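You operate a simulated robot arm through the tools that you are given. There is no shell and no other tool. Be economical: measure what you need, move in short steps, check, and stop when the job is done.

You are at the controls of a simulated robot arm. One attempt, no reset.

TASK
Strip the test jig: relay and its three fuses into the green tray.
Fine: grey rocker switch off before you pull anything.
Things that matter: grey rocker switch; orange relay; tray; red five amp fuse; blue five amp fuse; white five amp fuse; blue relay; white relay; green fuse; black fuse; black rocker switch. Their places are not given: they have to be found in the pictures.

The check looks at the end state, three seconds after you hand in, the way a careful person would. Anything else that was tipped, shoved, dropped, spilled or broken makes it a failure.

THE ROBOT
A 7-joint arm with a two-finger parallel gripper, fixed in place. Base frame: the origin is at the foot of the arm, x ahead of it, y to its left, z up; the work surface is at about z = 850. Lengths are in mm, angles in rad, forces in N, time in s.
With the tool pointing down near the work surface it reaches from about 240 to 680 mm from the base axis. Its first joint turns from -1.152 to 1.152 rad. Payload 2.4 kg.
The TCP is the grasp point between the finger pads, 30 mm short of the fingertips. In the tool frame z runs along the fingers and y along their closing line. The gripper opens to 94 mm. The fingers are 28 mm wide and 10 mm thick; the gripper's body (50 by 96 mm) begins 55 mm behind the TCP.
Orientation is that of the tool frame in the base frame, as a unit quaternion [x, y, z, w]. With the fingers straight down and closing along the base's y, the tool's x points along the base's -x, its y along +y and its z along -z.

THE INTERFACE
- The arm moves only by the tool nudge_tool. Its argument "series" is a list of rows, each an object (a shift or turn left out is 0, a gripper value left out holds the last) with "offset": the shift along the base's x, y, z in units of 25 mm (1.0 is 25 mm), a list of three; "turn": the turn, a rotation vector about the base's x, y, z in units of 4 degrees (1.0 is 4 degrees), a list of three; "fingers": the opening in per cent of the stroke, from 0 (shut) to 100 (fully open). In form: [{"offset": [tx, ty, tz], "turn": [rx, ry, rz], "fingers": fingers}, ...]. A call has 1 to 20 rows; each row shifts and turns the commanded pose from where the row before left it. A call with a number of a shift or a turn outside -1 to 1 is refused whole. A row lasts 0.2 s, in which the tool goes at most 50 mm and 0.15 rad; a call with a longer step from one row to the next is refused whole, and so is a gripper value outside its range. Where a pose cannot be reached the arm comes as near as it can. A force on the tool above 40 N (or 10 N above the force at the start of the call, whichever is more), or a blocked arm, ends the call early, and 0.2 s more pass. Each finger travels about 153 mm/s and halts on what it meets, pressing with about 31 N; the grip force reading is that of the motor and also rises with nothing between the fingers. The clock runs only during rows and for 0.2 s after the last one: add rows that do not move to give the fingers time. The reply holds the time, the measured pose of the TCP, the force on the tool along the base axes, the opening and the grip force, in the units named above and with some noise.
- Cameras (640 x 400 px; columns grow to the right, rows downward): "scene" is fixed at [48.1, 485.4, 1444.6]; the picture's right is [-0.63, -0.78, 0.00], its down [-0.44, 0.35, -0.83] and it looks along [0.65, -0.52, -0.56] (base axes); focal length 254 px, centre (320, 200). "wrist" rides on the gripper at [-37, 0, -58] in the tool frame; the picture's right is [0.00, -1.00, 0.00], its down [0.97, 0.00, -0.24] and it looks along [0.24, 0.00, 0.97] (tool axes); focal length 218 px, centre (320, 200).
- grab_frame(camera): a new picture of that camera. The clock stands still meanwhile.
- pixel_to_xyz(camera, pixels): for up to 12 pixels [column, row] of the newest picture of that camera ("zoom" is the newest enlarged one), the place [x, y, z] in the base frame of the surface seen there, good to about 2 mm. The clock stands still meanwhile.
- zoom(camera, box): a new picture of the part [left, top, right, bottom] of that camera's present view, enlarged. The clock stands still meanwhile.
- finish_job(): hands the job in; it is judged then, once.

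Keep the steps short. Do not move on a guess: measure, check each grasp and each placing, and mend mistakes. In all there are 80 turns and 46 pictures (those below and enlarged ones count). Leave the gripper open and the arm clear of the work at the hand-in unless told otherwise, and finish with a single line.

The tools are called as name(argument=value, ...) on one line, values as JSON. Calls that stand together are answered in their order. nudge_tool: Moves the arm, as the interface text tells. Its arguments: {"type":"object","properties":{"series":{"type":"array","items":{"type":"object","properties":{"offset":{"type":"array","items":{"type":"number"}},"turn":{"type":"array","items":{"type":"number"}},"fingers":{"type":"number"}}}}},"required":["series"]} The other tools are called the same way: grab_frame (camera) takes a picture; pixel_to_xyz (camera, pixels) gives the place of the surface under pixels of a picture; zoom (camera, box) takes an enlarged picture of a part of a camera's view; finish_job () hands the job in.

At the start:

```text
t: 0.0
ee_pos: [313.9, -96.1, 1239.6]
tool_rot: [0.0, 1.0, 0.0, 0.0]
contact_force: [-0.2, -0.1, 0.4]
width: 93.9
finger_force: 0.0
```

scene: 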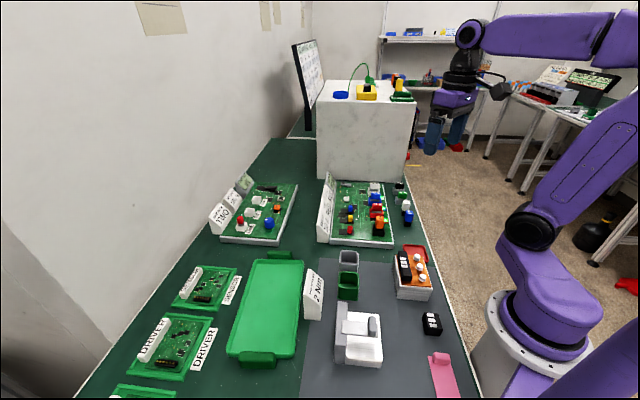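
wrist: 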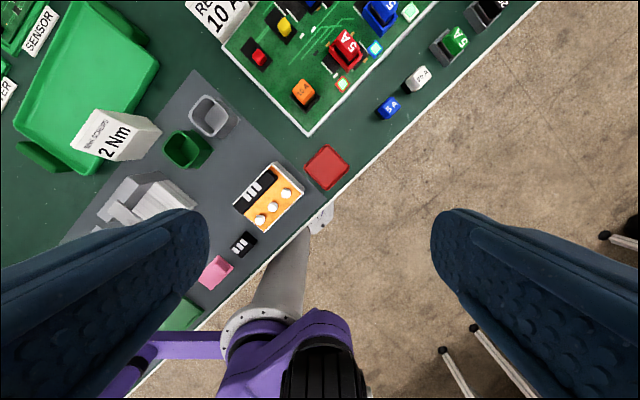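

I see several boards, a green tray on the left and a jig area with relays and fuses. I'll zoom in on the two boards and the area near the robot.

zoom(camera="scene", box=[310, 170, 430, 250])

zoom(camera="scene", box=[200, 165, 310, 250])

zoom(camera="scene", box=[300, 240, 470, 400])

zoom(camera="wrist", box=[180, 0, 540, 225])

```text
5.00 times, centred on (370, 210) of scene
```

zoom: 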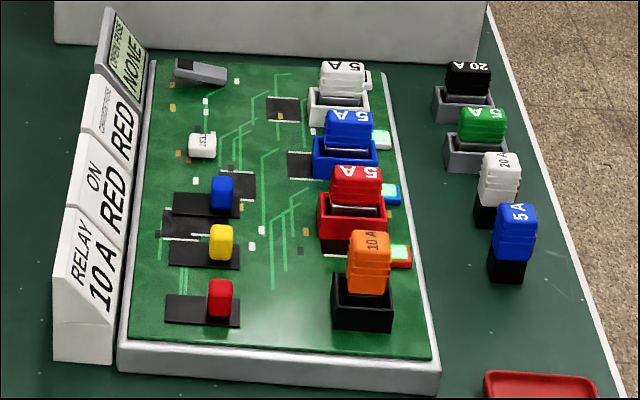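

```text
4.71 times, centred on (255, 208) of scene
```

zoom: 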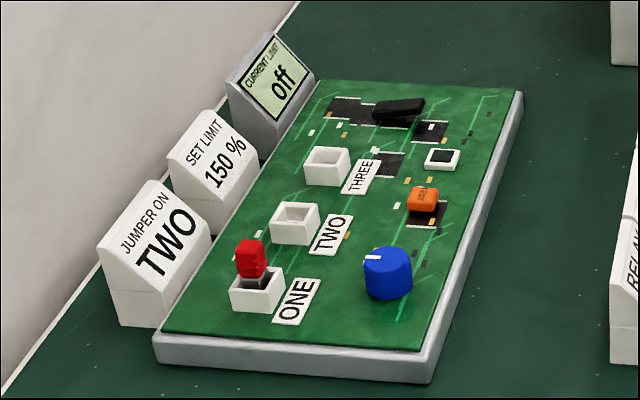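

```text
2.50 times, centred on (385, 320) of scene
```

zoom: 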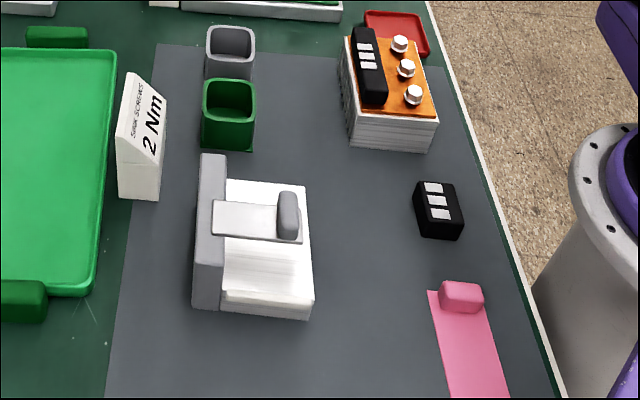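

```text
1.78 times, centred on (360, 112) of wrist
```

zoom: 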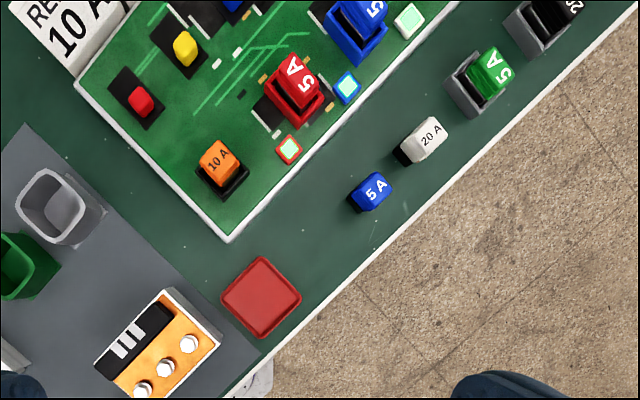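

I'll measure the jig parts now: zoom on the jig board again, then read points on it.

zoom(camera="scene", box=[330, 175, 394, 215])

pixel_to_xyz(camera="scene", pixels=[[346, 184], [380, 218], [376, 206], [375, 195], [374, 185], [338, 238], [391, 244], [270, 310], [243, 350], [296, 354], [257, 264], [302, 264]])

```text
10.00 times, centred on (362, 195) of scene
```

zoom: 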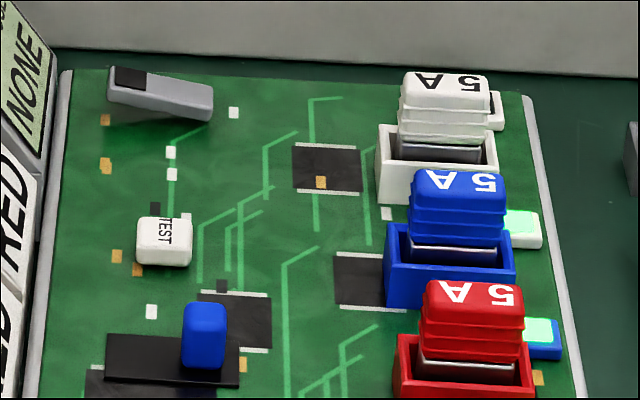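

```text
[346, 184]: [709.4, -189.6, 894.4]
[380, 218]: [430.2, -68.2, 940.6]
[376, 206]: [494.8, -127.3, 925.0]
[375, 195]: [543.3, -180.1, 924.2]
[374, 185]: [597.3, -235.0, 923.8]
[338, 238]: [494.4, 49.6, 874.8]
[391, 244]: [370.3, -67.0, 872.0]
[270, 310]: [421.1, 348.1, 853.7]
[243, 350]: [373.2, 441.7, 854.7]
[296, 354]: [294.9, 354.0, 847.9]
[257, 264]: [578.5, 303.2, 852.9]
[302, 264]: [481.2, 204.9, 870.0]
```

The rocker's left end (zoom 130,80) looks raised, its right end (200,105) low. The LEDs by the fuses are lit. I'll measure the rocker and the fuse tops.

pixel_to_xyz(camera="zoom", pixels=[[115, 72], [130, 78], [160, 82], [185, 86], [208, 90], [210, 115], [112, 105], [235, 140], [411, 76], [488, 82], [410, 192], [503, 203]])

pixel_to_xyz(camera="zoom", pixels=[[380, 140], [495, 165], [390, 240], [512, 265], [400, 345], [530, 385], [425, 298], [522, 315], [395, 370], [450, 78], [458, 185], [470, 295]])

```text
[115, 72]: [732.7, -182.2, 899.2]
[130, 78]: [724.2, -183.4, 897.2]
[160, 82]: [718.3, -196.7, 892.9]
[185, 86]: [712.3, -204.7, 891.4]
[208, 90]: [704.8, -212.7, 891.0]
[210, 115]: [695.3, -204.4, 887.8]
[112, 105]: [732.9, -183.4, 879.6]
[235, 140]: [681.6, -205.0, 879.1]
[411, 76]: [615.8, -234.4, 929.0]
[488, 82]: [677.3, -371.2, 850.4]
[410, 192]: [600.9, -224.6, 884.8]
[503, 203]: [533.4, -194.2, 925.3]
```

```text
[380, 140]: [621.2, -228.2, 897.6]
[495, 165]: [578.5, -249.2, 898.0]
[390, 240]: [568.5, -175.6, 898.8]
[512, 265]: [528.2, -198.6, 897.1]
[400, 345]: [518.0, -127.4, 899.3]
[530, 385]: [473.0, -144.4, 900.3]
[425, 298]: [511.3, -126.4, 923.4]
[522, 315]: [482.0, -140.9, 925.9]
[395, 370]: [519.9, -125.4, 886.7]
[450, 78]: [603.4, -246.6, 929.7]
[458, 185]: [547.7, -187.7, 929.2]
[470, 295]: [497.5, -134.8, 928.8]
```

The rocker is at about (726,-182), 748 mm out, so I'll have to tilt the tool to reach it. First I'll move the camera over the board for a better look.

nudge_tool(series=[{"offset": [1, -0.1, -0.3]}, {"offset": [1, -0.1, -0.3]}, {"offset": [1, -0.2, -0.4]}, {"offset": [1, -0.2, -0.4]}, {"offset": [1, -0.2, -0.4]}, {"offset": [1, -0.2, -0.4]}, {"offset": [1, -0.2, -0.4]}, {"offset": [1, -0.2, -0.4]}, {}])

grab_frame(camera="wrist")

zoom(camera="wrist", box=[220, 0, 420, 125])

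pixel_to_xyz(camera="scene", pixels=[[318, 176], [335, 178], [360, 180], [400, 185], [360, 85], [410, 105], [320, 85], [334, 175], [330, 190], [327, 205]])

```text
t: 2.0
ee_pos: [513.5, -132.1, 1164.4]
tool_rot: [0.0, 1.0, 0.0, 0.0]
contact_force: [0.3, 1.2, -0.6]
width: 93.8
finger_force: 0.2
```

```text
38 pictures are left
```

wrist: 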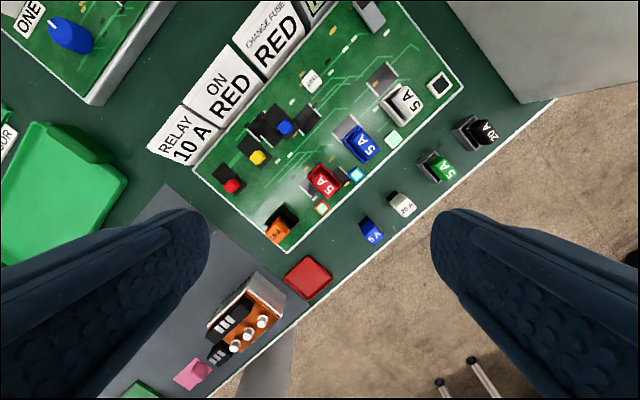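

```text
3.20 times, centred on (320, 62) of wrist
```

zoom: 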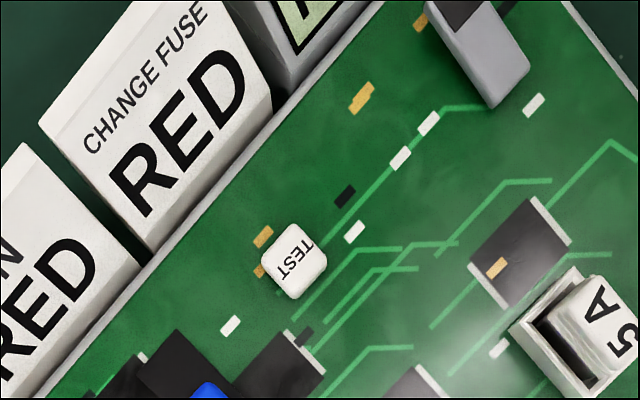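

```text
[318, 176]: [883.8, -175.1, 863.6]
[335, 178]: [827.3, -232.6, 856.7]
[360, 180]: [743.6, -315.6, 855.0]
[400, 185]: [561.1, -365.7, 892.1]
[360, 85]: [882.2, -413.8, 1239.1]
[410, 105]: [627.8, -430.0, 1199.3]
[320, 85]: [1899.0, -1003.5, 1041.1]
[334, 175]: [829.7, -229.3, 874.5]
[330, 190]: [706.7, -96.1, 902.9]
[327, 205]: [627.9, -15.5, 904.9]
```

The box face is about 107 mm behind the rocker and the signs are off to its left, so there is room. Next I'll close the fingers, tilt about 36° outward and move to a hover point, then look at the rocker from there.

nudge_tool(series=[{"offset": [0.5, -0.1, -0.4], "turn": [-0.24, -0.97, 0], "fingers": 0}, {"offset": [0.5, -0.1, -0.4], "turn": [-0.24, -0.97, 0]}, {"offset": [0.5, -0.1, -0.4], "turn": [-0.24, -0.97, 0]}, {"offset": [0.5, -0.1, -0.4], "turn": [-0.24, -0.97, 0]}, {"offset": [0.5, -0.1, -0.4], "turn": [-0.24, -0.97, 0]}, {"offset": [0.5, -0.1, -0.4], "turn": [-0.24, -0.97, 0]}, {"offset": [0.5, -0.1, -0.4], "turn": [-0.24, -0.97, 0]}, {"offset": [0.5, -0.1, -0.4], "turn": [-0.24, -0.97, 0]}, {"offset": [0.5, -0.1, -0.4], "turn": [-0.24, -0.97, 0]}, {}])

grab_frame(camera="wrist")

```text
t: 4.2
ee_pos: [624.3, -153.4, 1074.9]
tool_rot: [0.0, 0.951, -0.074, 0.3]
contact_force: [0.2, -1.3, 0.5]
width: 0.0
finger_force: 30.7
```

```text
36 pictures are left
```

wrist: 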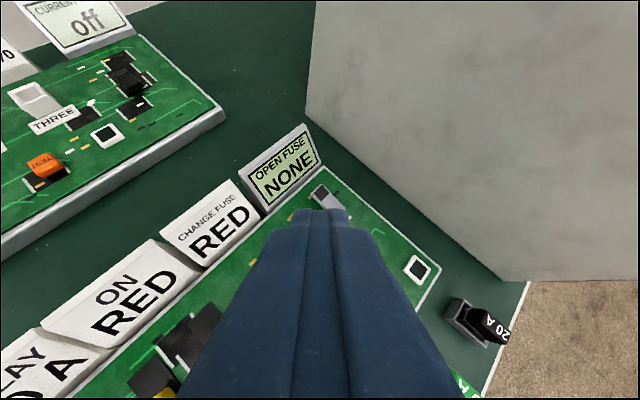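

The rocker shows just above the fingertips near (325,193). I'll zoom in and measure its raised end.

zoom(camera="wrist", box=[280, 160, 376, 220])

zoom(camera="scene", box=[330, 175, 394, 215])

pixel_to_xyz(camera="wrist", pixels=[[315, 188], [322, 186], [316, 195], [322, 193], [328, 199], [334, 203]])

```text
6.67 times, centred on (328, 190) of wrist
```

zoom: 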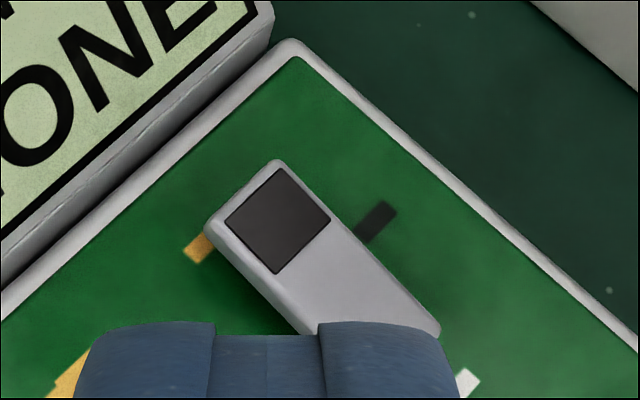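

```text
10.00 times, centred on (362, 195) of scene
```

zoom: 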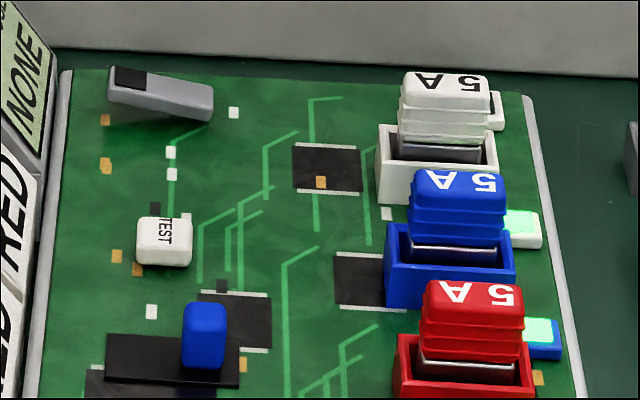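

```text
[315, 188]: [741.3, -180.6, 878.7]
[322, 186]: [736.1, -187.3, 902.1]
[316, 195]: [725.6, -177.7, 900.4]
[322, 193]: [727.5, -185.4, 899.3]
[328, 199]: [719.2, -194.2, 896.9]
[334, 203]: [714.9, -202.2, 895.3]
```

The LEDs are still lit, so the jig is on. The raised, marked end is at (728,-185,900). I'll go to about 18 mm above it and check.

nudge_tool(series=[{"offset": [0.78, -0.245, -1]}, {"offset": [0.78, -0.245, -1]}, {"offset": [0.78, -0.245, -1]}, {"offset": [0.78, -0.245, -1]}, {"offset": [0.79, -0.245, -1]}, {}])

zoom(camera="scene", box=[314, 165, 378, 205])

```text
t: 5.6
ee_pos: [722.4, -183.6, 948.6]
tool_rot: [0.0, 0.951, -0.074, 0.3]
contact_force: [0.8, 0.1, 0.9]
width: 0.0
finger_force: 30.9
```

```text
10.00 times, centred on (346, 185) of scene
```

zoom: 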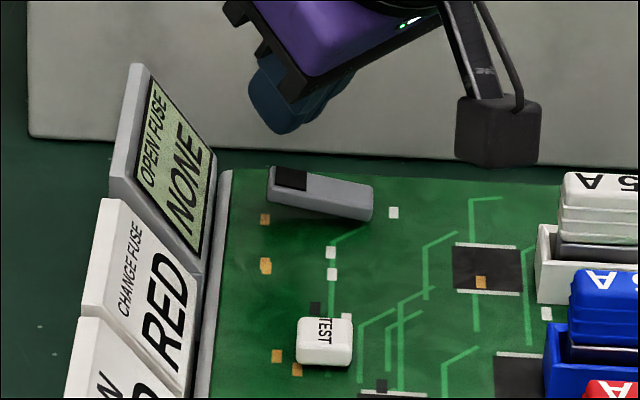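

The pose was reached and the fingertips are above the marked end. I'll press down in small steps.

nudge_tool(series=[{"offset": [0, 0, -0.2]}, {"offset": [0, 0, -0.2]}, {"offset": [0, 0, -0.2]}, {"offset": [0, 0, -0.15]}, {"offset": [0, 0, -0.15]}, {"offset": [0, 0, -0.12]}])

zoom(camera="scene", box=[330, 170, 410, 220])

```text
t: 7.0
ee_pos: [724.5, -182.6, 924.8]
tool_rot: [-0.001, 0.95, -0.074, 0.302]
contact_force: [-2.9, 1.2, 9.6]
width: 0.0
finger_force: 30.9
```

```text
8.00 times, centred on (370, 195) of scene
```

zoom: 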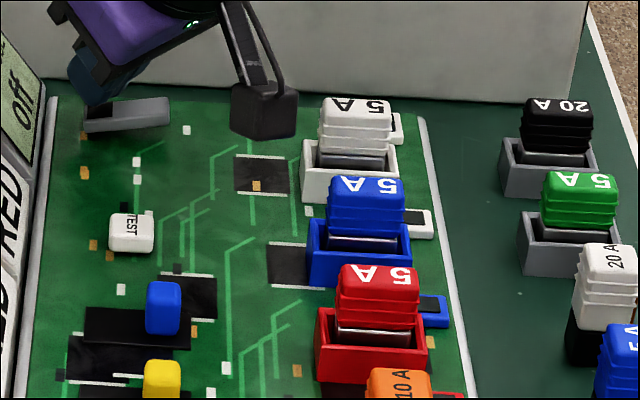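

The LEDs are dark and the display reads "off", so the rocker has flipped. I'll retreat straight up, then untilt.

nudge_tool(series=[{"offset": [0, 0, 0.5]}, {"offset": [0, 0, 1]}, {"offset": [-0.8, 0.2, 1]}, {"offset": [-0.8, 0.2, 1]}, {"offset": [-0.8, 0.2, 1]}, {"offset": [-0.9, 0.2, 0.6], "turn": [0.24, 0.97, 0]}, {"offset": [-0.9, 0.2, 0.6], "turn": [0.24, 0.97, 0]}, {"offset": [-0.9, 0.2, 0.6], "turn": [0.24, 0.97, 0]}, {"offset": [-0.9, 0.2, 0.4], "turn": [0.24, 0.97, 0]}, {"offset": [-0.9, 0, 0], "turn": [0.24, 0.97, 0]}, {"offset": [-0.9, 0, 0], "turn": [0.24, 0.97, 0]}, {"offset": [-0.5, 0, 0], "turn": [0.24, 0.97, 0]}, {"offset": [0, 0, 0], "turn": [0.24, 0.97, 0]}, {"offset": [0, 0, 0], "turn": [0.24, 0.97, 0], "fingers": 60}, {}, {}])

zoom(camera="wrist", box=[220, 20, 480, 182])

```text
t: 10.4
ee_pos: [515.4, -148.5, 1090.5]
tool_rot: [0.0, 1.0, 0.0, -0.001]
contact_force: [-0.3, 0.4, 0.0]
width: 56.7
finger_force: 0.0
```

```text
2.46 times, centred on (350, 101) of wrist
```

zoom: 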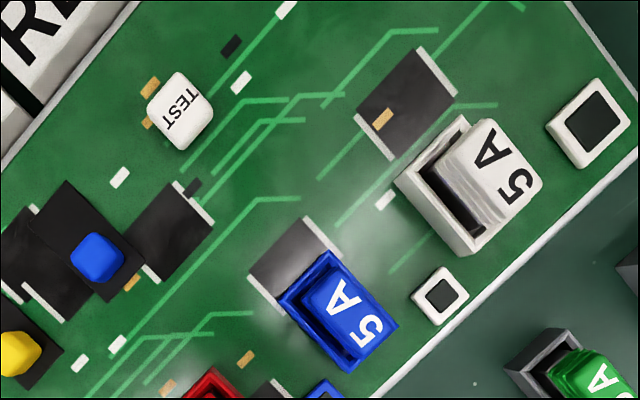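

I'll measure the corners of the white and blue fuse tops.

pixel_to_xyz(camera="zoom", pixels=[[492, 122], [538, 178], [512, 206], [465, 150], [503, 165], [336, 264], [392, 325], [362, 352], [308, 290], [350, 305], [460, 190], [462, 118]])

pixel_to_xyz(camera="zoom", pixels=[[328, 252], [282, 296], [350, 370], [396, 326], [472, 252], [396, 182], [520, 208], [490, 120], [536, 190], [505, 210], [330, 300], [300, 300]])

```text
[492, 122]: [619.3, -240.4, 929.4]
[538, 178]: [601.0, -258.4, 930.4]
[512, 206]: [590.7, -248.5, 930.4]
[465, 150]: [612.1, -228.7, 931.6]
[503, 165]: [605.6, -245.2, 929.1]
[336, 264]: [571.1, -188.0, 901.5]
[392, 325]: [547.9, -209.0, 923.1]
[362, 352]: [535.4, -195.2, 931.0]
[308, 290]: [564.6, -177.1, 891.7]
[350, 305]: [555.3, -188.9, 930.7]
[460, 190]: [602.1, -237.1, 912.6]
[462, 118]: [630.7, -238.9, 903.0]
```

```text
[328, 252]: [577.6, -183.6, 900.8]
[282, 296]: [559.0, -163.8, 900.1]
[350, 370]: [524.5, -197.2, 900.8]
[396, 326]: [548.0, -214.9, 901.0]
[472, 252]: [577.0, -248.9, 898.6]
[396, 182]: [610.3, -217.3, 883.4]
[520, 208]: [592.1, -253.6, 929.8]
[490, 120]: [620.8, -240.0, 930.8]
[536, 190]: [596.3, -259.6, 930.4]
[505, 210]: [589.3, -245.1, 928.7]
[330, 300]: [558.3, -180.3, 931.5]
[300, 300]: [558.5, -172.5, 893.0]
```

Socket edges give the long axis at (-0.69,-0.72) and the short axis at (0.69,-0.72). I'll yaw +43.5° so the fingers close across the short side, hover over the white fuse at about (605,-244), and look.

nudge_tool(series=[{"offset": [0.33, -0.35, -0.2], "turn": [0, 0, 1], "fingers": 55}, {"offset": [0.33, -0.35, -0.2], "turn": [0, 0, 1]}, {"offset": [0.33, -0.35, -0.2], "turn": [0, 0, 1]}, {"offset": [0.33, -0.35, -0.2], "turn": [0, 0, 1]}, {"offset": [0.33, -0.35, -0.2], "turn": [0, 0, 1]}, {"offset": [0.33, -0.35, -0.3], "turn": [0, 0, 1]}, {"offset": [0.33, -0.35, -0.3], "turn": [0, 0, 1]}, {"offset": [0.33, -0.35, -0.3], "turn": [0, 0, 1]}, {"offset": [0.33, -0.35, -0.4], "turn": [0, 0, 1]}, {"offset": [0.33, -0.35, -0.4], "turn": [0, 0, 1]}, {"offset": [0.28, -0.32, -0.4], "turn": [0, 0, 0.88]}, {}, {}])

grab_frame(camera="wrist")

```text
t: 13.2
ee_pos: [604.6, -245.2, 1013.4]
tool_rot: [-0.372, 0.928, 0.0, 0.0]
contact_force: [-0.6, 0.6, 0.7]
width: 51.5
finger_force: 0.0
```

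```text
30 pictures are left
```

wrist: 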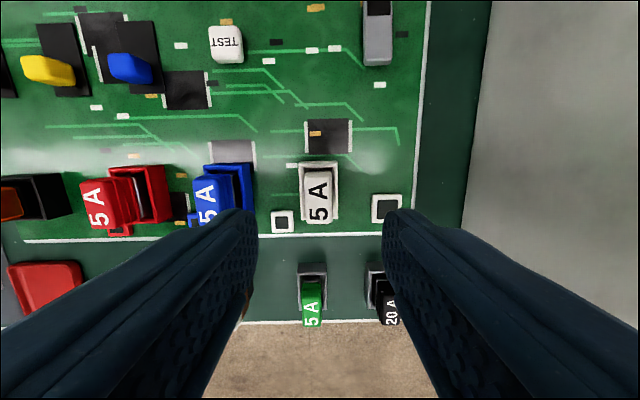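

The board is square in the view and the white fuse sits centred at column 319. I'll measure its top.

pixel_to_xyz(camera="wrist", pixels=[[308, 173], [330, 173], [308, 222], [330, 222], [319, 198], [302, 164], [336, 164], [307, 198], [331, 198]])

```text
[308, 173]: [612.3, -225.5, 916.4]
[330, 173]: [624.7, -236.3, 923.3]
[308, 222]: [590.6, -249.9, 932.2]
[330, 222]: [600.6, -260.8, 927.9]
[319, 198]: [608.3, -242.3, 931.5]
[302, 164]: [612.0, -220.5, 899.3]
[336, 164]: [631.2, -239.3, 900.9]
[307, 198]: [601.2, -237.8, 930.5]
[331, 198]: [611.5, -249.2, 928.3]
```

The fuse top centre is (607,-243) at z 930, the socket rim is at z 900. I'll descend to TCP z 935 (tips at 905) and close.

nudge_tool(series=[{"offset": [0.08, 0.08, -1]}, {"offset": [0, 0, -1]}, {"offset": [0, 0, -0.75]}, {"offset": [0, 0, -0.38]}, {"fingers": 0}, {}, {}])

zoom(camera="scene", box=[330, 160, 426, 220])

```text
t: 14.8
ee_pos: [607.4, -243.2, 934.3]
tool_rot: [-0.371, 0.929, 0.001, 0.001]
contact_force: [2.0, -0.3, 2.9]
width: 16.8
finger_force: 30.4
```

```text
6.67 times, centred on (378, 190) of scene
```

zoom: 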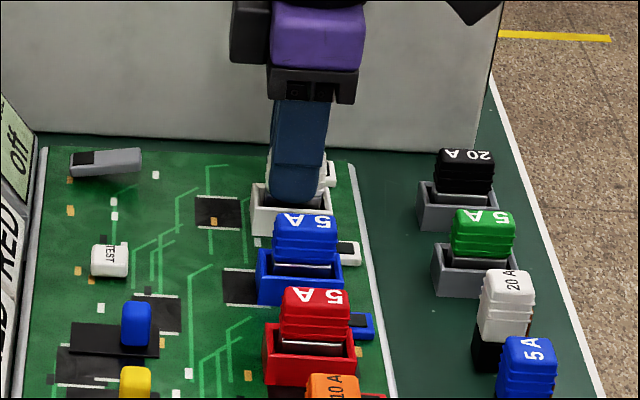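

The fuse is gripped at 16.8 mm. Now I'll pull straight up.

nudge_tool(series=[{"offset": [0, 0, 0.25]}, {"offset": [0, 0, 0.4]}, {"offset": [0, 0, 0.6]}, {"offset": [0, 0, 1]}, {"offset": [0, 0, 1]}, {"offset": [0, 0, 1]}, {}])

zoom(camera="scene", box=[330, 120, 458, 200])

```text
t: 16.4
ee_pos: [606.3, -241.8, 1041.4]
tool_rot: [-0.37, 0.929, 0.0, 0.0]
contact_force: [0.2, 0.2, -0.5]
width: 16.6
finger_force: 31.0
```

```text
5.00 times, centred on (394, 160) of scene
```

zoom: 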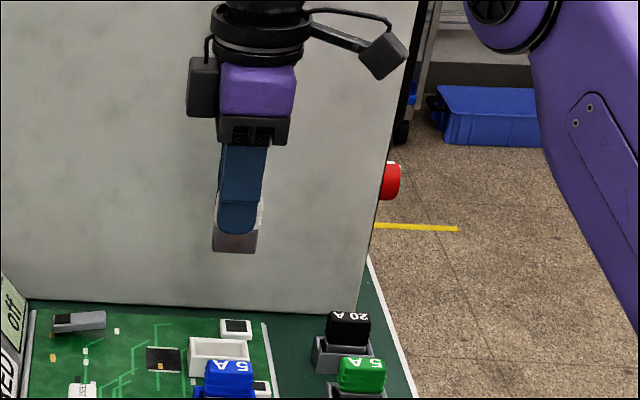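

The fuse came out. I'll measure its bottom edge and map the tray floor and rim.

pixel_to_xyz(camera="zoom", pixels=[[235, 249], [222, 249], [252, 251], [235, 225]])

pixel_to_xyz(camera="scene", pixels=[[252, 266], [300, 268], [236, 345], [290, 350], [275, 280], [270, 300], [265, 320], [260, 340], [304, 262], [230, 352], [250, 300], [290, 300]])

```text
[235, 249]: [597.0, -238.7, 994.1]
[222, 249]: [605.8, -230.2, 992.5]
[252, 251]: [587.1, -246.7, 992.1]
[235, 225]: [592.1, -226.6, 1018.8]
```

```text
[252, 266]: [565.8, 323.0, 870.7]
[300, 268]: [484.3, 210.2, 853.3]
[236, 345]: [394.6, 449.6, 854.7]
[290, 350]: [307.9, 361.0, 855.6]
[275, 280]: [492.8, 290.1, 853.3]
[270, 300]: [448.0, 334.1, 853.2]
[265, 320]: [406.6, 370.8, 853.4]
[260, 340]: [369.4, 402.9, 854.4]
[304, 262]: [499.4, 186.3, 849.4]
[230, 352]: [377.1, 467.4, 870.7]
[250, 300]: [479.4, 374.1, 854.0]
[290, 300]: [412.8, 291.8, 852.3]
```

The fuse bottom is 49 mm below the TCP, the tray floor is z 853.5 and the rim about 871. The tray centre is near (438,336). I'll carry the fuse at this height toward (498,283).

nudge_tool(series=[{"offset": [-0.2, 1, 0]}, {"offset": [-0.2, 1, 0]}, {"offset": [-0.2, 1, 0]}, {"offset": [-0.2, 1, 0]}, {"offset": [-0.2, 1, 0]}, {"offset": [-0.2, 1, 0]}, {"offset": [-0.2, 1, 0]}, {"offset": [-0.2, 1, 0]}, {"offset": [-0.2, 1, 0]}, {"offset": [-0.2, 1, 0]}, {"offset": [-0.2, 1, 0]}, {"offset": [-0.2, 1, 0]}, {"offset": [-0.2, 1, 0]}, {"offset": [-0.2, 1, 0]}, {"offset": [-0.2, 1, 0]}, {"offset": [-0.2, 1, 0]}, {"offset": [-0.2, 1, 0]}, {"offset": [-0.2, 1, 0]}, {"offset": [-0.2, 1, 0]}, {"offset": [-0.2, 1, 0]}])

nudge_tool(series=[{"offset": [-0.33, 1, -0.5]}, {"offset": [0, 0, -0.5]}, {}])

grab_frame(camera="scene")

grab_frame(camera="wrist")

```text
t: 20.6
ee_pos: [506.2, 257.1, 1042.0]
tool_rot: [-0.37, 0.929, 0.0, 0.0]
contact_force: [0.0, 0.7, -1.3]
width: 16.6
finger_force: 30.8
```

```text
t: 21.4
ee_pos: [498.6, 282.5, 1015.9]
tool_rot: [-0.371, 0.929, 0.0, 0.001]
contact_force: [0.4, -0.1, 0.4]
width: 16.7
finger_force: 31.1
```

```text
27 pictures are left
```

scene: 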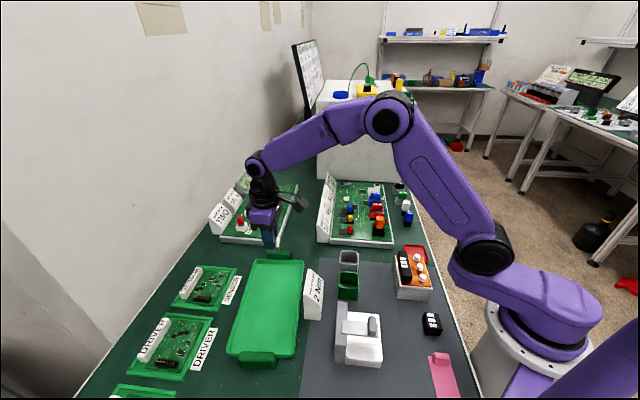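

```text
26 pictures are left
```

wrist: 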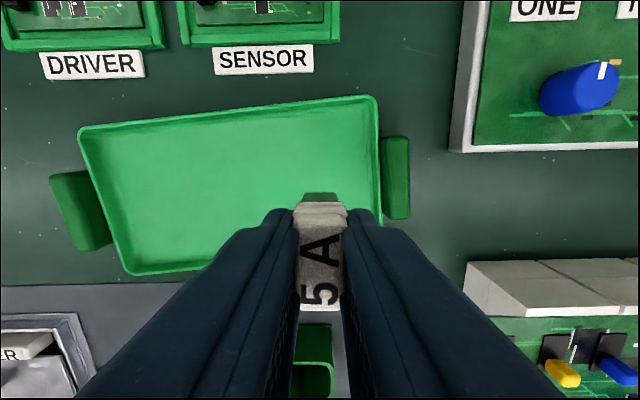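

The tray is ahead of the fuse in the wrist view. I'll check the tray's right and lower edges by measuring.

pixel_to_xyz(camera="wrist", pixels=[[376, 98], [80, 130], [125, 270], [383, 220], [370, 190], [355, 200], [230, 225], [230, 180], [215, 262], [200, 130], [400, 180], [250, 120]])

```text
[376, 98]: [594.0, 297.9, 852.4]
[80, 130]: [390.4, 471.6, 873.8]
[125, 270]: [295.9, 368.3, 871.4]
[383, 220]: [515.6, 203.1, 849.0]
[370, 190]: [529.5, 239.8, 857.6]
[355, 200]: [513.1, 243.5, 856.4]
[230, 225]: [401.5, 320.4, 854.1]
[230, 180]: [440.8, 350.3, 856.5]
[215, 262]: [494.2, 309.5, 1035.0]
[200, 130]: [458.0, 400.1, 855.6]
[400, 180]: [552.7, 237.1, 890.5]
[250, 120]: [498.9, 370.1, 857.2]
```

(498,283) is about 50 mm inside the tray end. I'll lower to TCP z 904.5, then open a little.

nudge_tool(series=[{"offset": [0, 0, -1]}, {"offset": [0, 0, -1]}, {"offset": [0, 0, -1]}, {"offset": [0, 0, -0.8]}, {"offset": [0, 0, -0.4]}, {"offset": [0, 0, -0.2]}, {"offset": [0, 0, -0.06]}, {}])

zoom(camera="scene", box=[220, 200, 348, 280])

```text
t: 23.2
ee_pos: [498.2, 282.0, 906.3]
tool_rot: [-0.371, 0.929, 0.0, 0.001]
contact_force: [-4.8, -3.2, 17.6]
width: 16.7
finger_force: 30.6
```

```text
5.00 times, centred on (284, 240) of scene
```

zoom: 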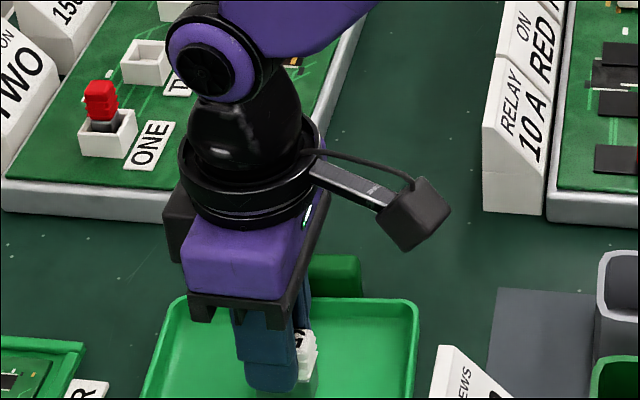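

It is touching the floor (17 N up). I'll open to 35 % and rise.

nudge_tool(series=[{"offset": [0, 0, 0.06]}, {"fingers": 35}, {}, {"offset": [0, 0, 0.5]}, {"offset": [0, 0, 1]}, {"offset": [0, 0, 1]}, {"offset": [0, 0, 1]}, {"offset": [0, 0, 1]}, {"offset": [0, 0, 1], "fingers": 55}, {}])

grab_frame(camera="wrist")

```text
t: 25.4
ee_pos: [498.6, 280.7, 1043.0]
tool_rot: [-0.37, 0.929, 0.0, 0.0]
contact_force: [0.3, 0.1, 1.2]
width: 51.6
finger_force: 0.0
```

```text
24 pictures are left
```

wrist: 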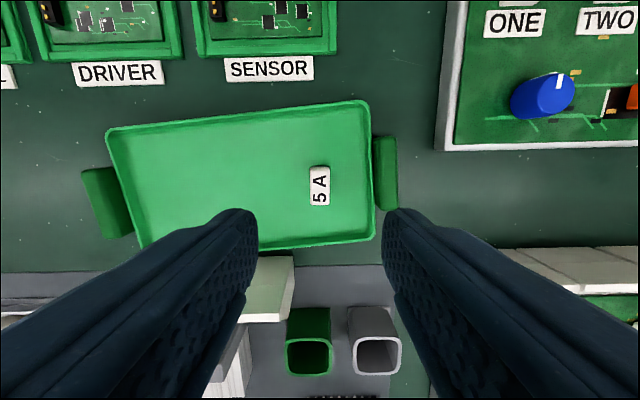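

The white fuse stands in the tray. Next I'll go back over the blue fuse at about (552.5,-190).

nudge_tool(series=[{"offset": [0.1135, -0.991, 0]}, {"offset": [0.1135, -0.991, 0]}, {"offset": [0.1135, -0.991, 0]}, {"offset": [0.1135, -0.991, 0]}, {"offset": [0.1135, -0.991, 0]}, {"offset": [0.1135, -0.991, 0]}, {"offset": [0.1135, -0.991, 0]}, {"offset": [0.1135, -0.991, 0]}, {"offset": [0.1135, -0.991, 0]}, {"offset": [0.1135, -0.991, 0]}, {"offset": [0.1135, -0.991, 0]}, {"offset": [0.1135, -0.991, 0]}, {"offset": [0.1135, -0.991, 0]}, {"offset": [0.1135, -0.991, 0]}, {"offset": [0.1135, -0.991, 0]}, {"offset": [0.1135, -0.991, 0]}, {"offset": [0.1135, -0.991, 0]}, {"offset": [0.1135, -0.991, 0]}, {"offset": [0.1135, -0.991, 0]}, {}])

zoom(camera="wrist", box=[240, 120, 400, 220])

pixel_to_xyz(camera="zoom", pixels=[[290, 200], [320, 200], [350, 200], [320, 240], [320, 280]])

```text
t: 29.6
ee_pos: [552.0, -189.4, 1043.5]
tool_rot: [-0.37, 0.929, -0.001, 0.0]
contact_force: [0.1, 0.0, 1.2]
width: 51.7
finger_force: 0.1
```

```text
4.00 times, centred on (320, 170) of wrist
```

zoom: 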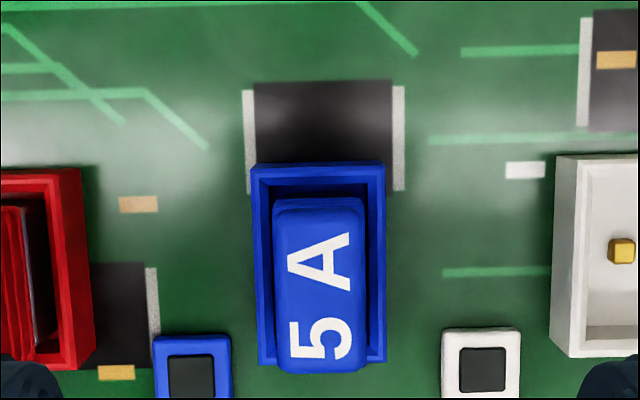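

```text
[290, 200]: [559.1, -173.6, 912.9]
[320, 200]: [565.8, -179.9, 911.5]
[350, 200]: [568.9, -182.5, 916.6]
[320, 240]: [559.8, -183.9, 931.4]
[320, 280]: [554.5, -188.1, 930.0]
```

The blue fuse is centred (column 320, top centre about (553,-189)). I'll descend to z 935, close, then pull up.

nudge_tool(series=[{"offset": [0.04, 0, -1]}, {"offset": [0, 0, -1]}, {"offset": [0, 0, -1]}, {"offset": [0, 0, -0.9]}, {"offset": [0, 0, -0.44]}, {"fingers": 0}, {}, {}])

nudge_tool(series=[{"offset": [0, 0, 0.25]}, {"offset": [0, 0, 0.4]}, {"offset": [0, 0, 0.6]}, {"offset": [0, 0, 1]}, {"offset": [0, 0, 1]}, {"offset": [0, 0, 1]}, {}])

zoom(camera="scene", box=[310, 130, 438, 210])

```text
t: 31.4
ee_pos: [552.9, -189.5, 933.4]
tool_rot: [-0.37, 0.929, 0.0, 0.001]
contact_force: [-0.6, 0.2, 1.5]
width: 16.4
finger_force: 31.0
```

```text
t: 33.0
ee_pos: [551.8, -190.4, 1042.3]
tool_rot: [-0.371, 0.929, 0.001, 0.0]
contact_force: [0.4, 0.5, -0.3]
width: 16.8
finger_force: 30.7
```

```text
5.00 times, centred on (374, 170) of scene
```

zoom: 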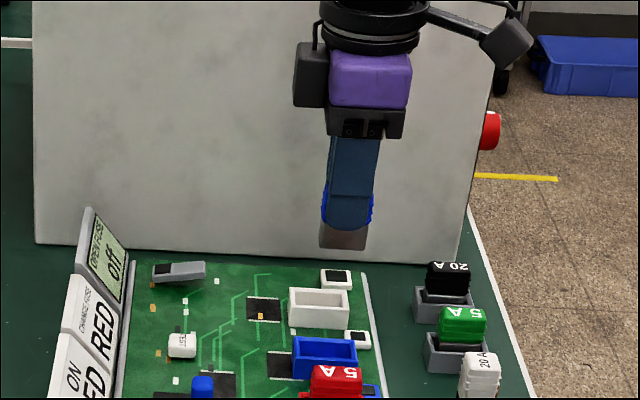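

The blue fuse is out. I'll carry it to (460,318), beside the white one.

nudge_tool(series=[{"offset": [-0.184, 1, 0]}, {"offset": [-0.184, 1, 0]}, {"offset": [-0.184, 1, 0]}, {"offset": [-0.184, 1, 0]}, {"offset": [-0.184, 1, 0]}, {"offset": [-0.184, 1, 0]}, {"offset": [-0.184, 1, 0]}, {"offset": [-0.184, 1, 0]}, {"offset": [-0.184, 1, 0]}, {"offset": [-0.184, 1, 0]}, {"offset": [-0.184, 1, 0]}, {"offset": [-0.184, 1, 0]}, {"offset": [-0.184, 1, 0]}, {"offset": [-0.184, 1, 0]}, {"offset": [-0.184, 1, 0]}, {"offset": [-0.184, 1, 0]}, {"offset": [-0.184, 1, 0]}, {"offset": [-0.184, 1, 0]}, {"offset": [-0.184, 1, 0]}, {"offset": [-0.184, 1, 0]}])

nudge_tool(series=[{"offset": [0, 0.32, 0]}, {"offset": [0, 0, -1]}, {"offset": [0, 0, -1]}, {"offset": [0, 0, -1]}, {"offset": [0, 0, -1]}, {"offset": [0, 0, -0.8]}, {"offset": [0, 0, -0.4]}, {"offset": [0, 0, -0.2]}, {}])

```text
t: 37.2
ee_pos: [459.0, 311.2, 1041.7]
tool_rot: [-0.371, 0.929, 0.0, 0.0]
contact_force: [-0.2, -0.1, 0.5]
width: 16.8
finger_force: 31.2
```

```text
t: 39.2
ee_pos: [461.0, 318.3, 906.8]
tool_rot: [-0.371, 0.929, -0.001, -0.001]
contact_force: [-0.3, 0.0, 0.4]
width: 16.7
finger_force: 31.5
```

There is no floor contact yet at 906.8. I'll ease down 2 mm, open and rise.

nudge_tool(series=[{"offset": [0, 0, -0.08]}, {"fingers": 35}, {}, {"offset": [0, 0, 0.5]}, {"offset": [0, 0, 1]}, {"offset": [0, 0, 1]}, {"offset": [0, 0, 1]}, {"offset": [0, 0, 1]}, {"offset": [0, 0, 1], "fingers": 55}, {}])

grab_frame(camera="wrist")

```text
t: 41.4
ee_pos: [459.7, 317.6, 1042.0]
tool_rot: [-0.37, 0.929, 0.0, 0.001]
contact_force: [0.4, -0.6, 0.6]
width: 51.9
finger_force: 0.1
```

```text
21 pictures are left
```

wrist: 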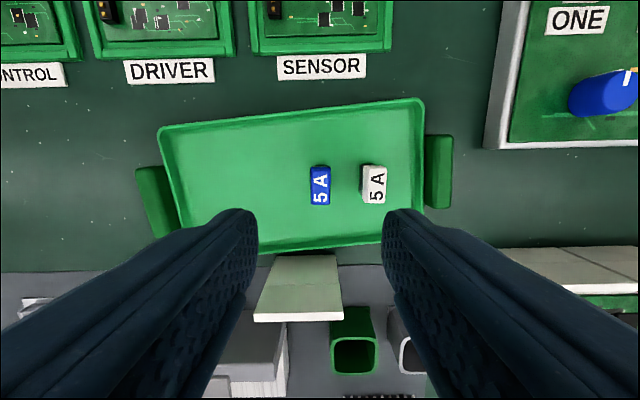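

Both fuses stand in the tray. Now the red fuse, near (499,-135).

nudge_tool(series=[{"offset": [0.0826, -0.953, 0]}, {"offset": [0.0826, -0.953, 0]}, {"offset": [0.0826, -0.953, 0]}, {"offset": [0.0826, -0.953, 0]}, {"offset": [0.0826, -0.953, 0]}, {"offset": [0.0826, -0.953, 0]}, {"offset": [0.0826, -0.953, 0]}, {"offset": [0.0826, -0.953, 0]}, {"offset": [0.0826, -0.953, 0]}, {"offset": [0.0826, -0.953, 0]}, {"offset": [0.0826, -0.953, 0]}, {"offset": [0.0826, -0.953, 0]}, {"offset": [0.0826, -0.953, 0]}, {"offset": [0.0826, -0.953, 0]}, {"offset": [0.0826, -0.953, 0]}, {"offset": [0.0826, -0.953, 0]}, {"offset": [0.0826, -0.953, 0]}, {"offset": [0.0826, -0.953, 0]}, {"offset": [0.0826, -0.953, 0]}, {}])

zoom(camera="wrist", box=[220, 110, 404, 225])

pixel_to_xyz(camera="zoom", pixels=[[320, 240], [345, 240], [330, 280], [60, 260], [30, 260], [90, 260]])

```text
t: 45.6
ee_pos: [500.6, -134.3, 1041.4]
tool_rot: [-0.371, 0.929, 0.0, 0.0]
contact_force: [-0.4, 0.9, -0.7]
width: 51.7
finger_force: 0.0
```

```text
3.48 times, centred on (312, 168) of wrist
```

zoom: 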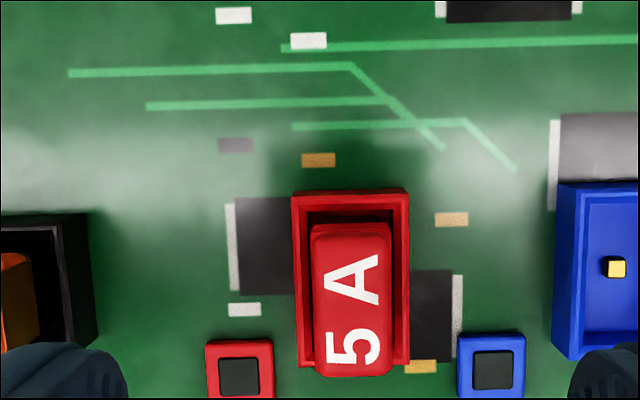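

```text
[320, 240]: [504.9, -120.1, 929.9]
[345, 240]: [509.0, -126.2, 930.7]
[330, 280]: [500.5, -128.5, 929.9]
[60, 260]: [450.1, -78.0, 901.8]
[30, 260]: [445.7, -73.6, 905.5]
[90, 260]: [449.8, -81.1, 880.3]
```

The red fuse is centred at column 351 (the axis is at 348), with its top centre near (500,-136). I'll descend, close and pull.

nudge_tool(series=[{"offset": [0, -0.05, -1]}, {"offset": [0, 0, -1]}, {"offset": [0, 0, -1]}, {"offset": [0, 0, -0.9]}, {"offset": [0, 0, -0.38]}, {"fingers": 0}, {}, {}])

nudge_tool(series=[{"offset": [0, 0, 0.25]}, {"offset": [0, 0, 0.4]}, {"offset": [0, 0, 0.6]}, {"offset": [0, 0, 1]}, {"offset": [0, 0, 1]}, {"offset": [0, 0, 1]}, {}])

zoom(camera="scene", box=[310, 130, 438, 210])

```text
t: 47.4
ee_pos: [499.9, -135.4, 934.7]
tool_rot: [-0.37, 0.929, -0.001, 0.001]
contact_force: [-0.6, -0.2, 8.2]
width: 16.4
finger_force: 31.1
```

```text
t: 49.0
ee_pos: [500.1, -135.3, 1040.9]
tool_rot: [-0.37, 0.929, 0.0, 0.0]
contact_force: [0.1, 0.6, 0.5]
width: 16.8
finger_force: 30.7
```

```text
5.00 times, centred on (374, 170) of scene
```

zoom: 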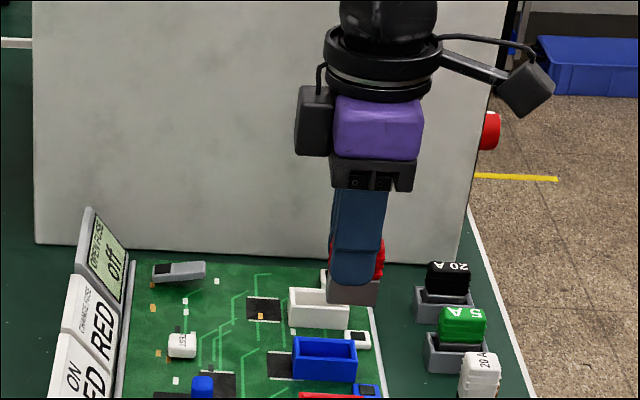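

The red fuse is out. I'll carry it to (421,352).

nudge_tool(series=[{"offset": [-0.158, 0.974, 0]}, {"offset": [-0.158, 0.974, 0]}, {"offset": [-0.158, 0.974, 0]}, {"offset": [-0.158, 0.974, 0]}, {"offset": [-0.158, 0.974, 0]}, {"offset": [-0.158, 0.974, 0]}, {"offset": [-0.158, 0.974, 0]}, {"offset": [-0.158, 0.974, 0]}, {"offset": [-0.158, 0.974, 0]}, {"offset": [-0.158, 0.974, 0]}, {"offset": [-0.158, 0.974, 0]}, {"offset": [-0.158, 0.974, 0]}, {"offset": [-0.158, 0.974, 0]}, {"offset": [-0.158, 0.974, 0]}, {"offset": [-0.158, 0.974, 0]}, {"offset": [-0.158, 0.974, 0]}, {"offset": [-0.158, 0.974, 0]}, {"offset": [-0.158, 0.974, 0]}, {"offset": [-0.158, 0.974, 0]}, {"offset": [-0.158, 0.974, 0]}])

nudge_tool(series=[{}, {"offset": [0, 0, -1]}, {"offset": [0, 0, -1]}, {"offset": [0, 0, -1]}, {"offset": [0, 0, -1]}, {"offset": [0, 0, -0.8]}, {"offset": [0, 0, -0.4]}, {"offset": [0, 0, -0.2]}, {}])

```text
t: 53.2
ee_pos: [420.9, 350.1, 1042.2]
tool_rot: [-0.371, 0.929, 0.001, 0.0]
contact_force: [-0.3, 0.5, -0.7]
width: 16.6
finger_force: 31.1
```

```text
t: 55.2
ee_pos: [420.4, 351.4, 905.5]
tool_rot: [-0.37, 0.929, 0.0, 0.0]
contact_force: [-0.1, 0.4, 0.3]
width: 16.7
finger_force: 31.1
```

I'll ease down 2 mm, open and rise.

nudge_tool(series=[{"offset": [0, 0, -0.08]}, {"fingers": 35}, {}, {"offset": [0, 0, 0.5]}, {"offset": [0, 0, 1]}, {"offset": [0, 0, 1]}, {"offset": [0, 0, 1]}, {"offset": [0, 0, 1]}, {"offset": [0, 0, 1], "fingers": 65}, {}])

grab_frame(camera="wrist")

```text
t: 57.4
ee_pos: [419.5, 352.0, 1042.4]
tool_rot: [-0.371, 0.929, 0.0, 0.0]
contact_force: [0.1, -0.2, -0.1]
width: 61.1
finger_force: 0.1
```

```text
18 pictures are left
```

wrist: 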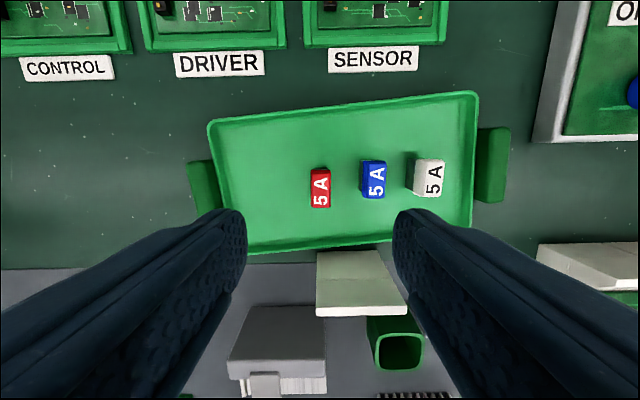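

Three fuses are standing in the tray. Next, the orange relay near (432,-70).

nudge_tool(series=[{"offset": [0.03, -0.993, 0]}, {"offset": [0.03, -0.993, 0]}, {"offset": [0.03, -0.993, 0]}, {"offset": [0.03, -0.993, 0]}, {"offset": [0.03, -0.993, 0]}, {"offset": [0.03, -0.993, 0]}, {"offset": [0.03, -0.993, 0]}, {"offset": [0.03, -0.993, 0]}, {"offset": [0.03, -0.993, 0]}, {"offset": [0.03, -0.993, 0]}, {"offset": [0.03, -0.993, 0]}, {"offset": [0.03, -0.993, 0]}, {"offset": [0.03, -0.993, 0]}, {"offset": [0.03, -0.993, 0]}, {"offset": [0.03, -0.993, 0]}, {"offset": [0.03, -0.993, 0]}, {"offset": [0.03, -0.993, 0]}, {}, {}])

zoom(camera="wrist", box=[232, 120, 408, 230])

pixel_to_xyz(camera="zoom", pixels=[[320, 240], [320, 280], [320, 320], [290, 280], [350, 280], [320, 200], [380, 250], [260, 250]])

```text
t: 61.4
ee_pos: [435.9, -70.3, 1042.2]
tool_rot: [-0.371, 0.929, 0.0, 0.0]
contact_force: [0.0, -0.2, 0.2]
width: 61.0
finger_force: 0.0
```

```text
3.64 times, centred on (320, 175) of wrist
```

zoom: 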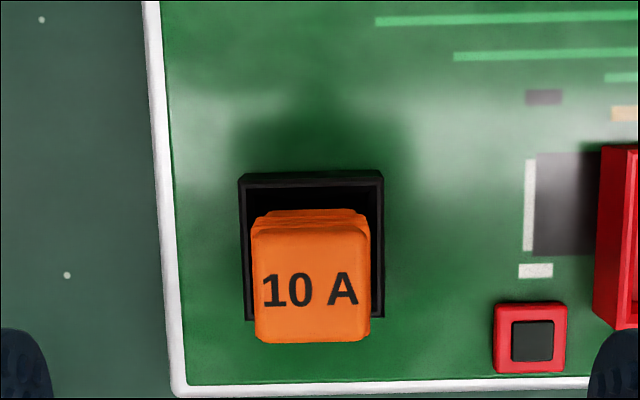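

```text
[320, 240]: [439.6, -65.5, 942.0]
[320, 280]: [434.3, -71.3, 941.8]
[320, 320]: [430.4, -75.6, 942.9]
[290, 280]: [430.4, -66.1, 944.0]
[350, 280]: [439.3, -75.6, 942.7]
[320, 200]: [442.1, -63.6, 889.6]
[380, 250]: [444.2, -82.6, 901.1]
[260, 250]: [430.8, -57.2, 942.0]
```

The relay top centre is at (433,-70), z 942, about 23 mm wide; its socket rim is at z 901. I'll shift 3 mm, descend to z 936, close and pull.

nudge_tool(series=[{"offset": [-0.12, 0, -1]}, {"offset": [0, 0, -1]}, {"offset": [0, 0, -1]}, {"offset": [0, 0, -0.85]}, {"offset": [0, 0, -0.4]}, {"fingers": 0}, {}, {}])

nudge_tool(series=[{"offset": [0, 0, 0.25]}, {"offset": [0, 0, 0.4]}, {"offset": [0, 0, 0.6]}, {"offset": [0, 0, 1]}, {"offset": [0, 0, 1]}, {"offset": [0, 0, 1]}, {}])

zoom(camera="scene", box=[320, 130, 448, 210])

```text
t: 63.2
ee_pos: [431.8, -69.2, 935.2]
tool_rot: [-0.37, 0.929, -0.001, 0.0]
contact_force: [0.4, 0.0, -0.1]
width: 27.4
finger_force: 30.8
```

```text
t: 64.8
ee_pos: [431.2, -71.2, 1041.9]
tool_rot: [-0.371, 0.929, 0.0, 0.0]
contact_force: [0.3, 1.0, -0.4]
width: 27.3
finger_force: 30.5
```

```text
5.00 times, centred on (384, 170) of scene
```

zoom: 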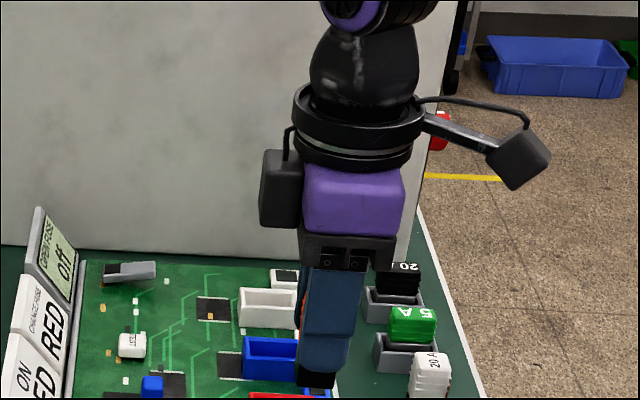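

The relay is out with its black base showing below the fingers. I'll measure its bottom edge.

pixel_to_xyz(camera="zoom", pixels=[[312, 385], [322, 385], [316, 380], [316, 375]])

```text
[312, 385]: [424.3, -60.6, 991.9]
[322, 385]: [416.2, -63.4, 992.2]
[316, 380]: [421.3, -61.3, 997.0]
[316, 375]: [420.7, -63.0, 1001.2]
```

The bottom is about 51 mm below the TCP. I'll carry the relay to (382,387).

nudge_tool(series=[{"offset": [-0.103, 0.9635, 0]}, {"offset": [-0.103, 0.9635, 0]}, {"offset": [-0.103, 0.9635, 0]}, {"offset": [-0.103, 0.9635, 0]}, {"offset": [-0.103, 0.9635, 0]}, {"offset": [-0.103, 0.9635, 0]}, {"offset": [-0.103, 0.9635, 0]}, {"offset": [-0.103, 0.9635, 0]}, {"offset": [-0.103, 0.9635, 0]}, {"offset": [-0.103, 0.9635, 0]}, {"offset": [-0.103, 0.9635, 0]}, {"offset": [-0.103, 0.9635, 0]}, {"offset": [-0.103, 0.9635, 0]}, {"offset": [-0.103, 0.9635, 0]}, {"offset": [-0.103, 0.9635, 0]}, {"offset": [-0.103, 0.9635, 0]}, {"offset": [-0.103, 0.9635, 0]}, {"offset": [-0.103, 0.9635, 0]}, {"offset": [-0.103, 0.9635, 0]}, {}])

nudge_tool(series=[{"offset": [0, 0, -1]}, {"offset": [0, 0, -1]}, {"offset": [0, 0, -1]}, {"offset": [0, 0, -1]}, {"offset": [0, 0, -0.8]}, {"offset": [0, 0, -0.4]}, {"offset": [0, 0, -0.1]}, {}])

zoom(camera="scene", box=[200, 260, 344, 350])

```text
t: 69.0
ee_pos: [382.1, 390.1, 1042.0]
tool_rot: [-0.371, 0.929, 0.0, 0.0]
contact_force: [0.3, 0.5, -0.4]
width: 27.4
finger_force: 30.8
```

```text
t: 70.8
ee_pos: [382.0, 387.6, 909.5]
tool_rot: [-0.37, 0.929, 0.0, 0.0]
contact_force: [0.5, 0.1, 0.9]
width: 27.4
finger_force: 31.0
```

```text
4.44 times, centred on (272, 305) of scene
```

zoom: 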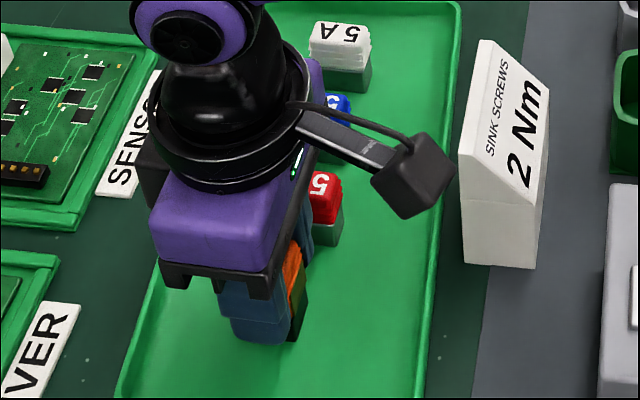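

Clear all round. I'll ease down in small steps to feel the floor.

nudge_tool(series=[{"offset": [0, 0, -0.05]}, {"offset": [0, 0, -0.05]}, {"offset": [0, 0, -0.05]}, {}])

```text
t: 71.8
ee_pos: [382.3, 387.7, 905.3]
tool_rot: [-0.371, 0.929, 0.001, 0.0]
contact_force: [0.3, 0.8, 2.7]
width: 27.0
finger_force: 30.8
```

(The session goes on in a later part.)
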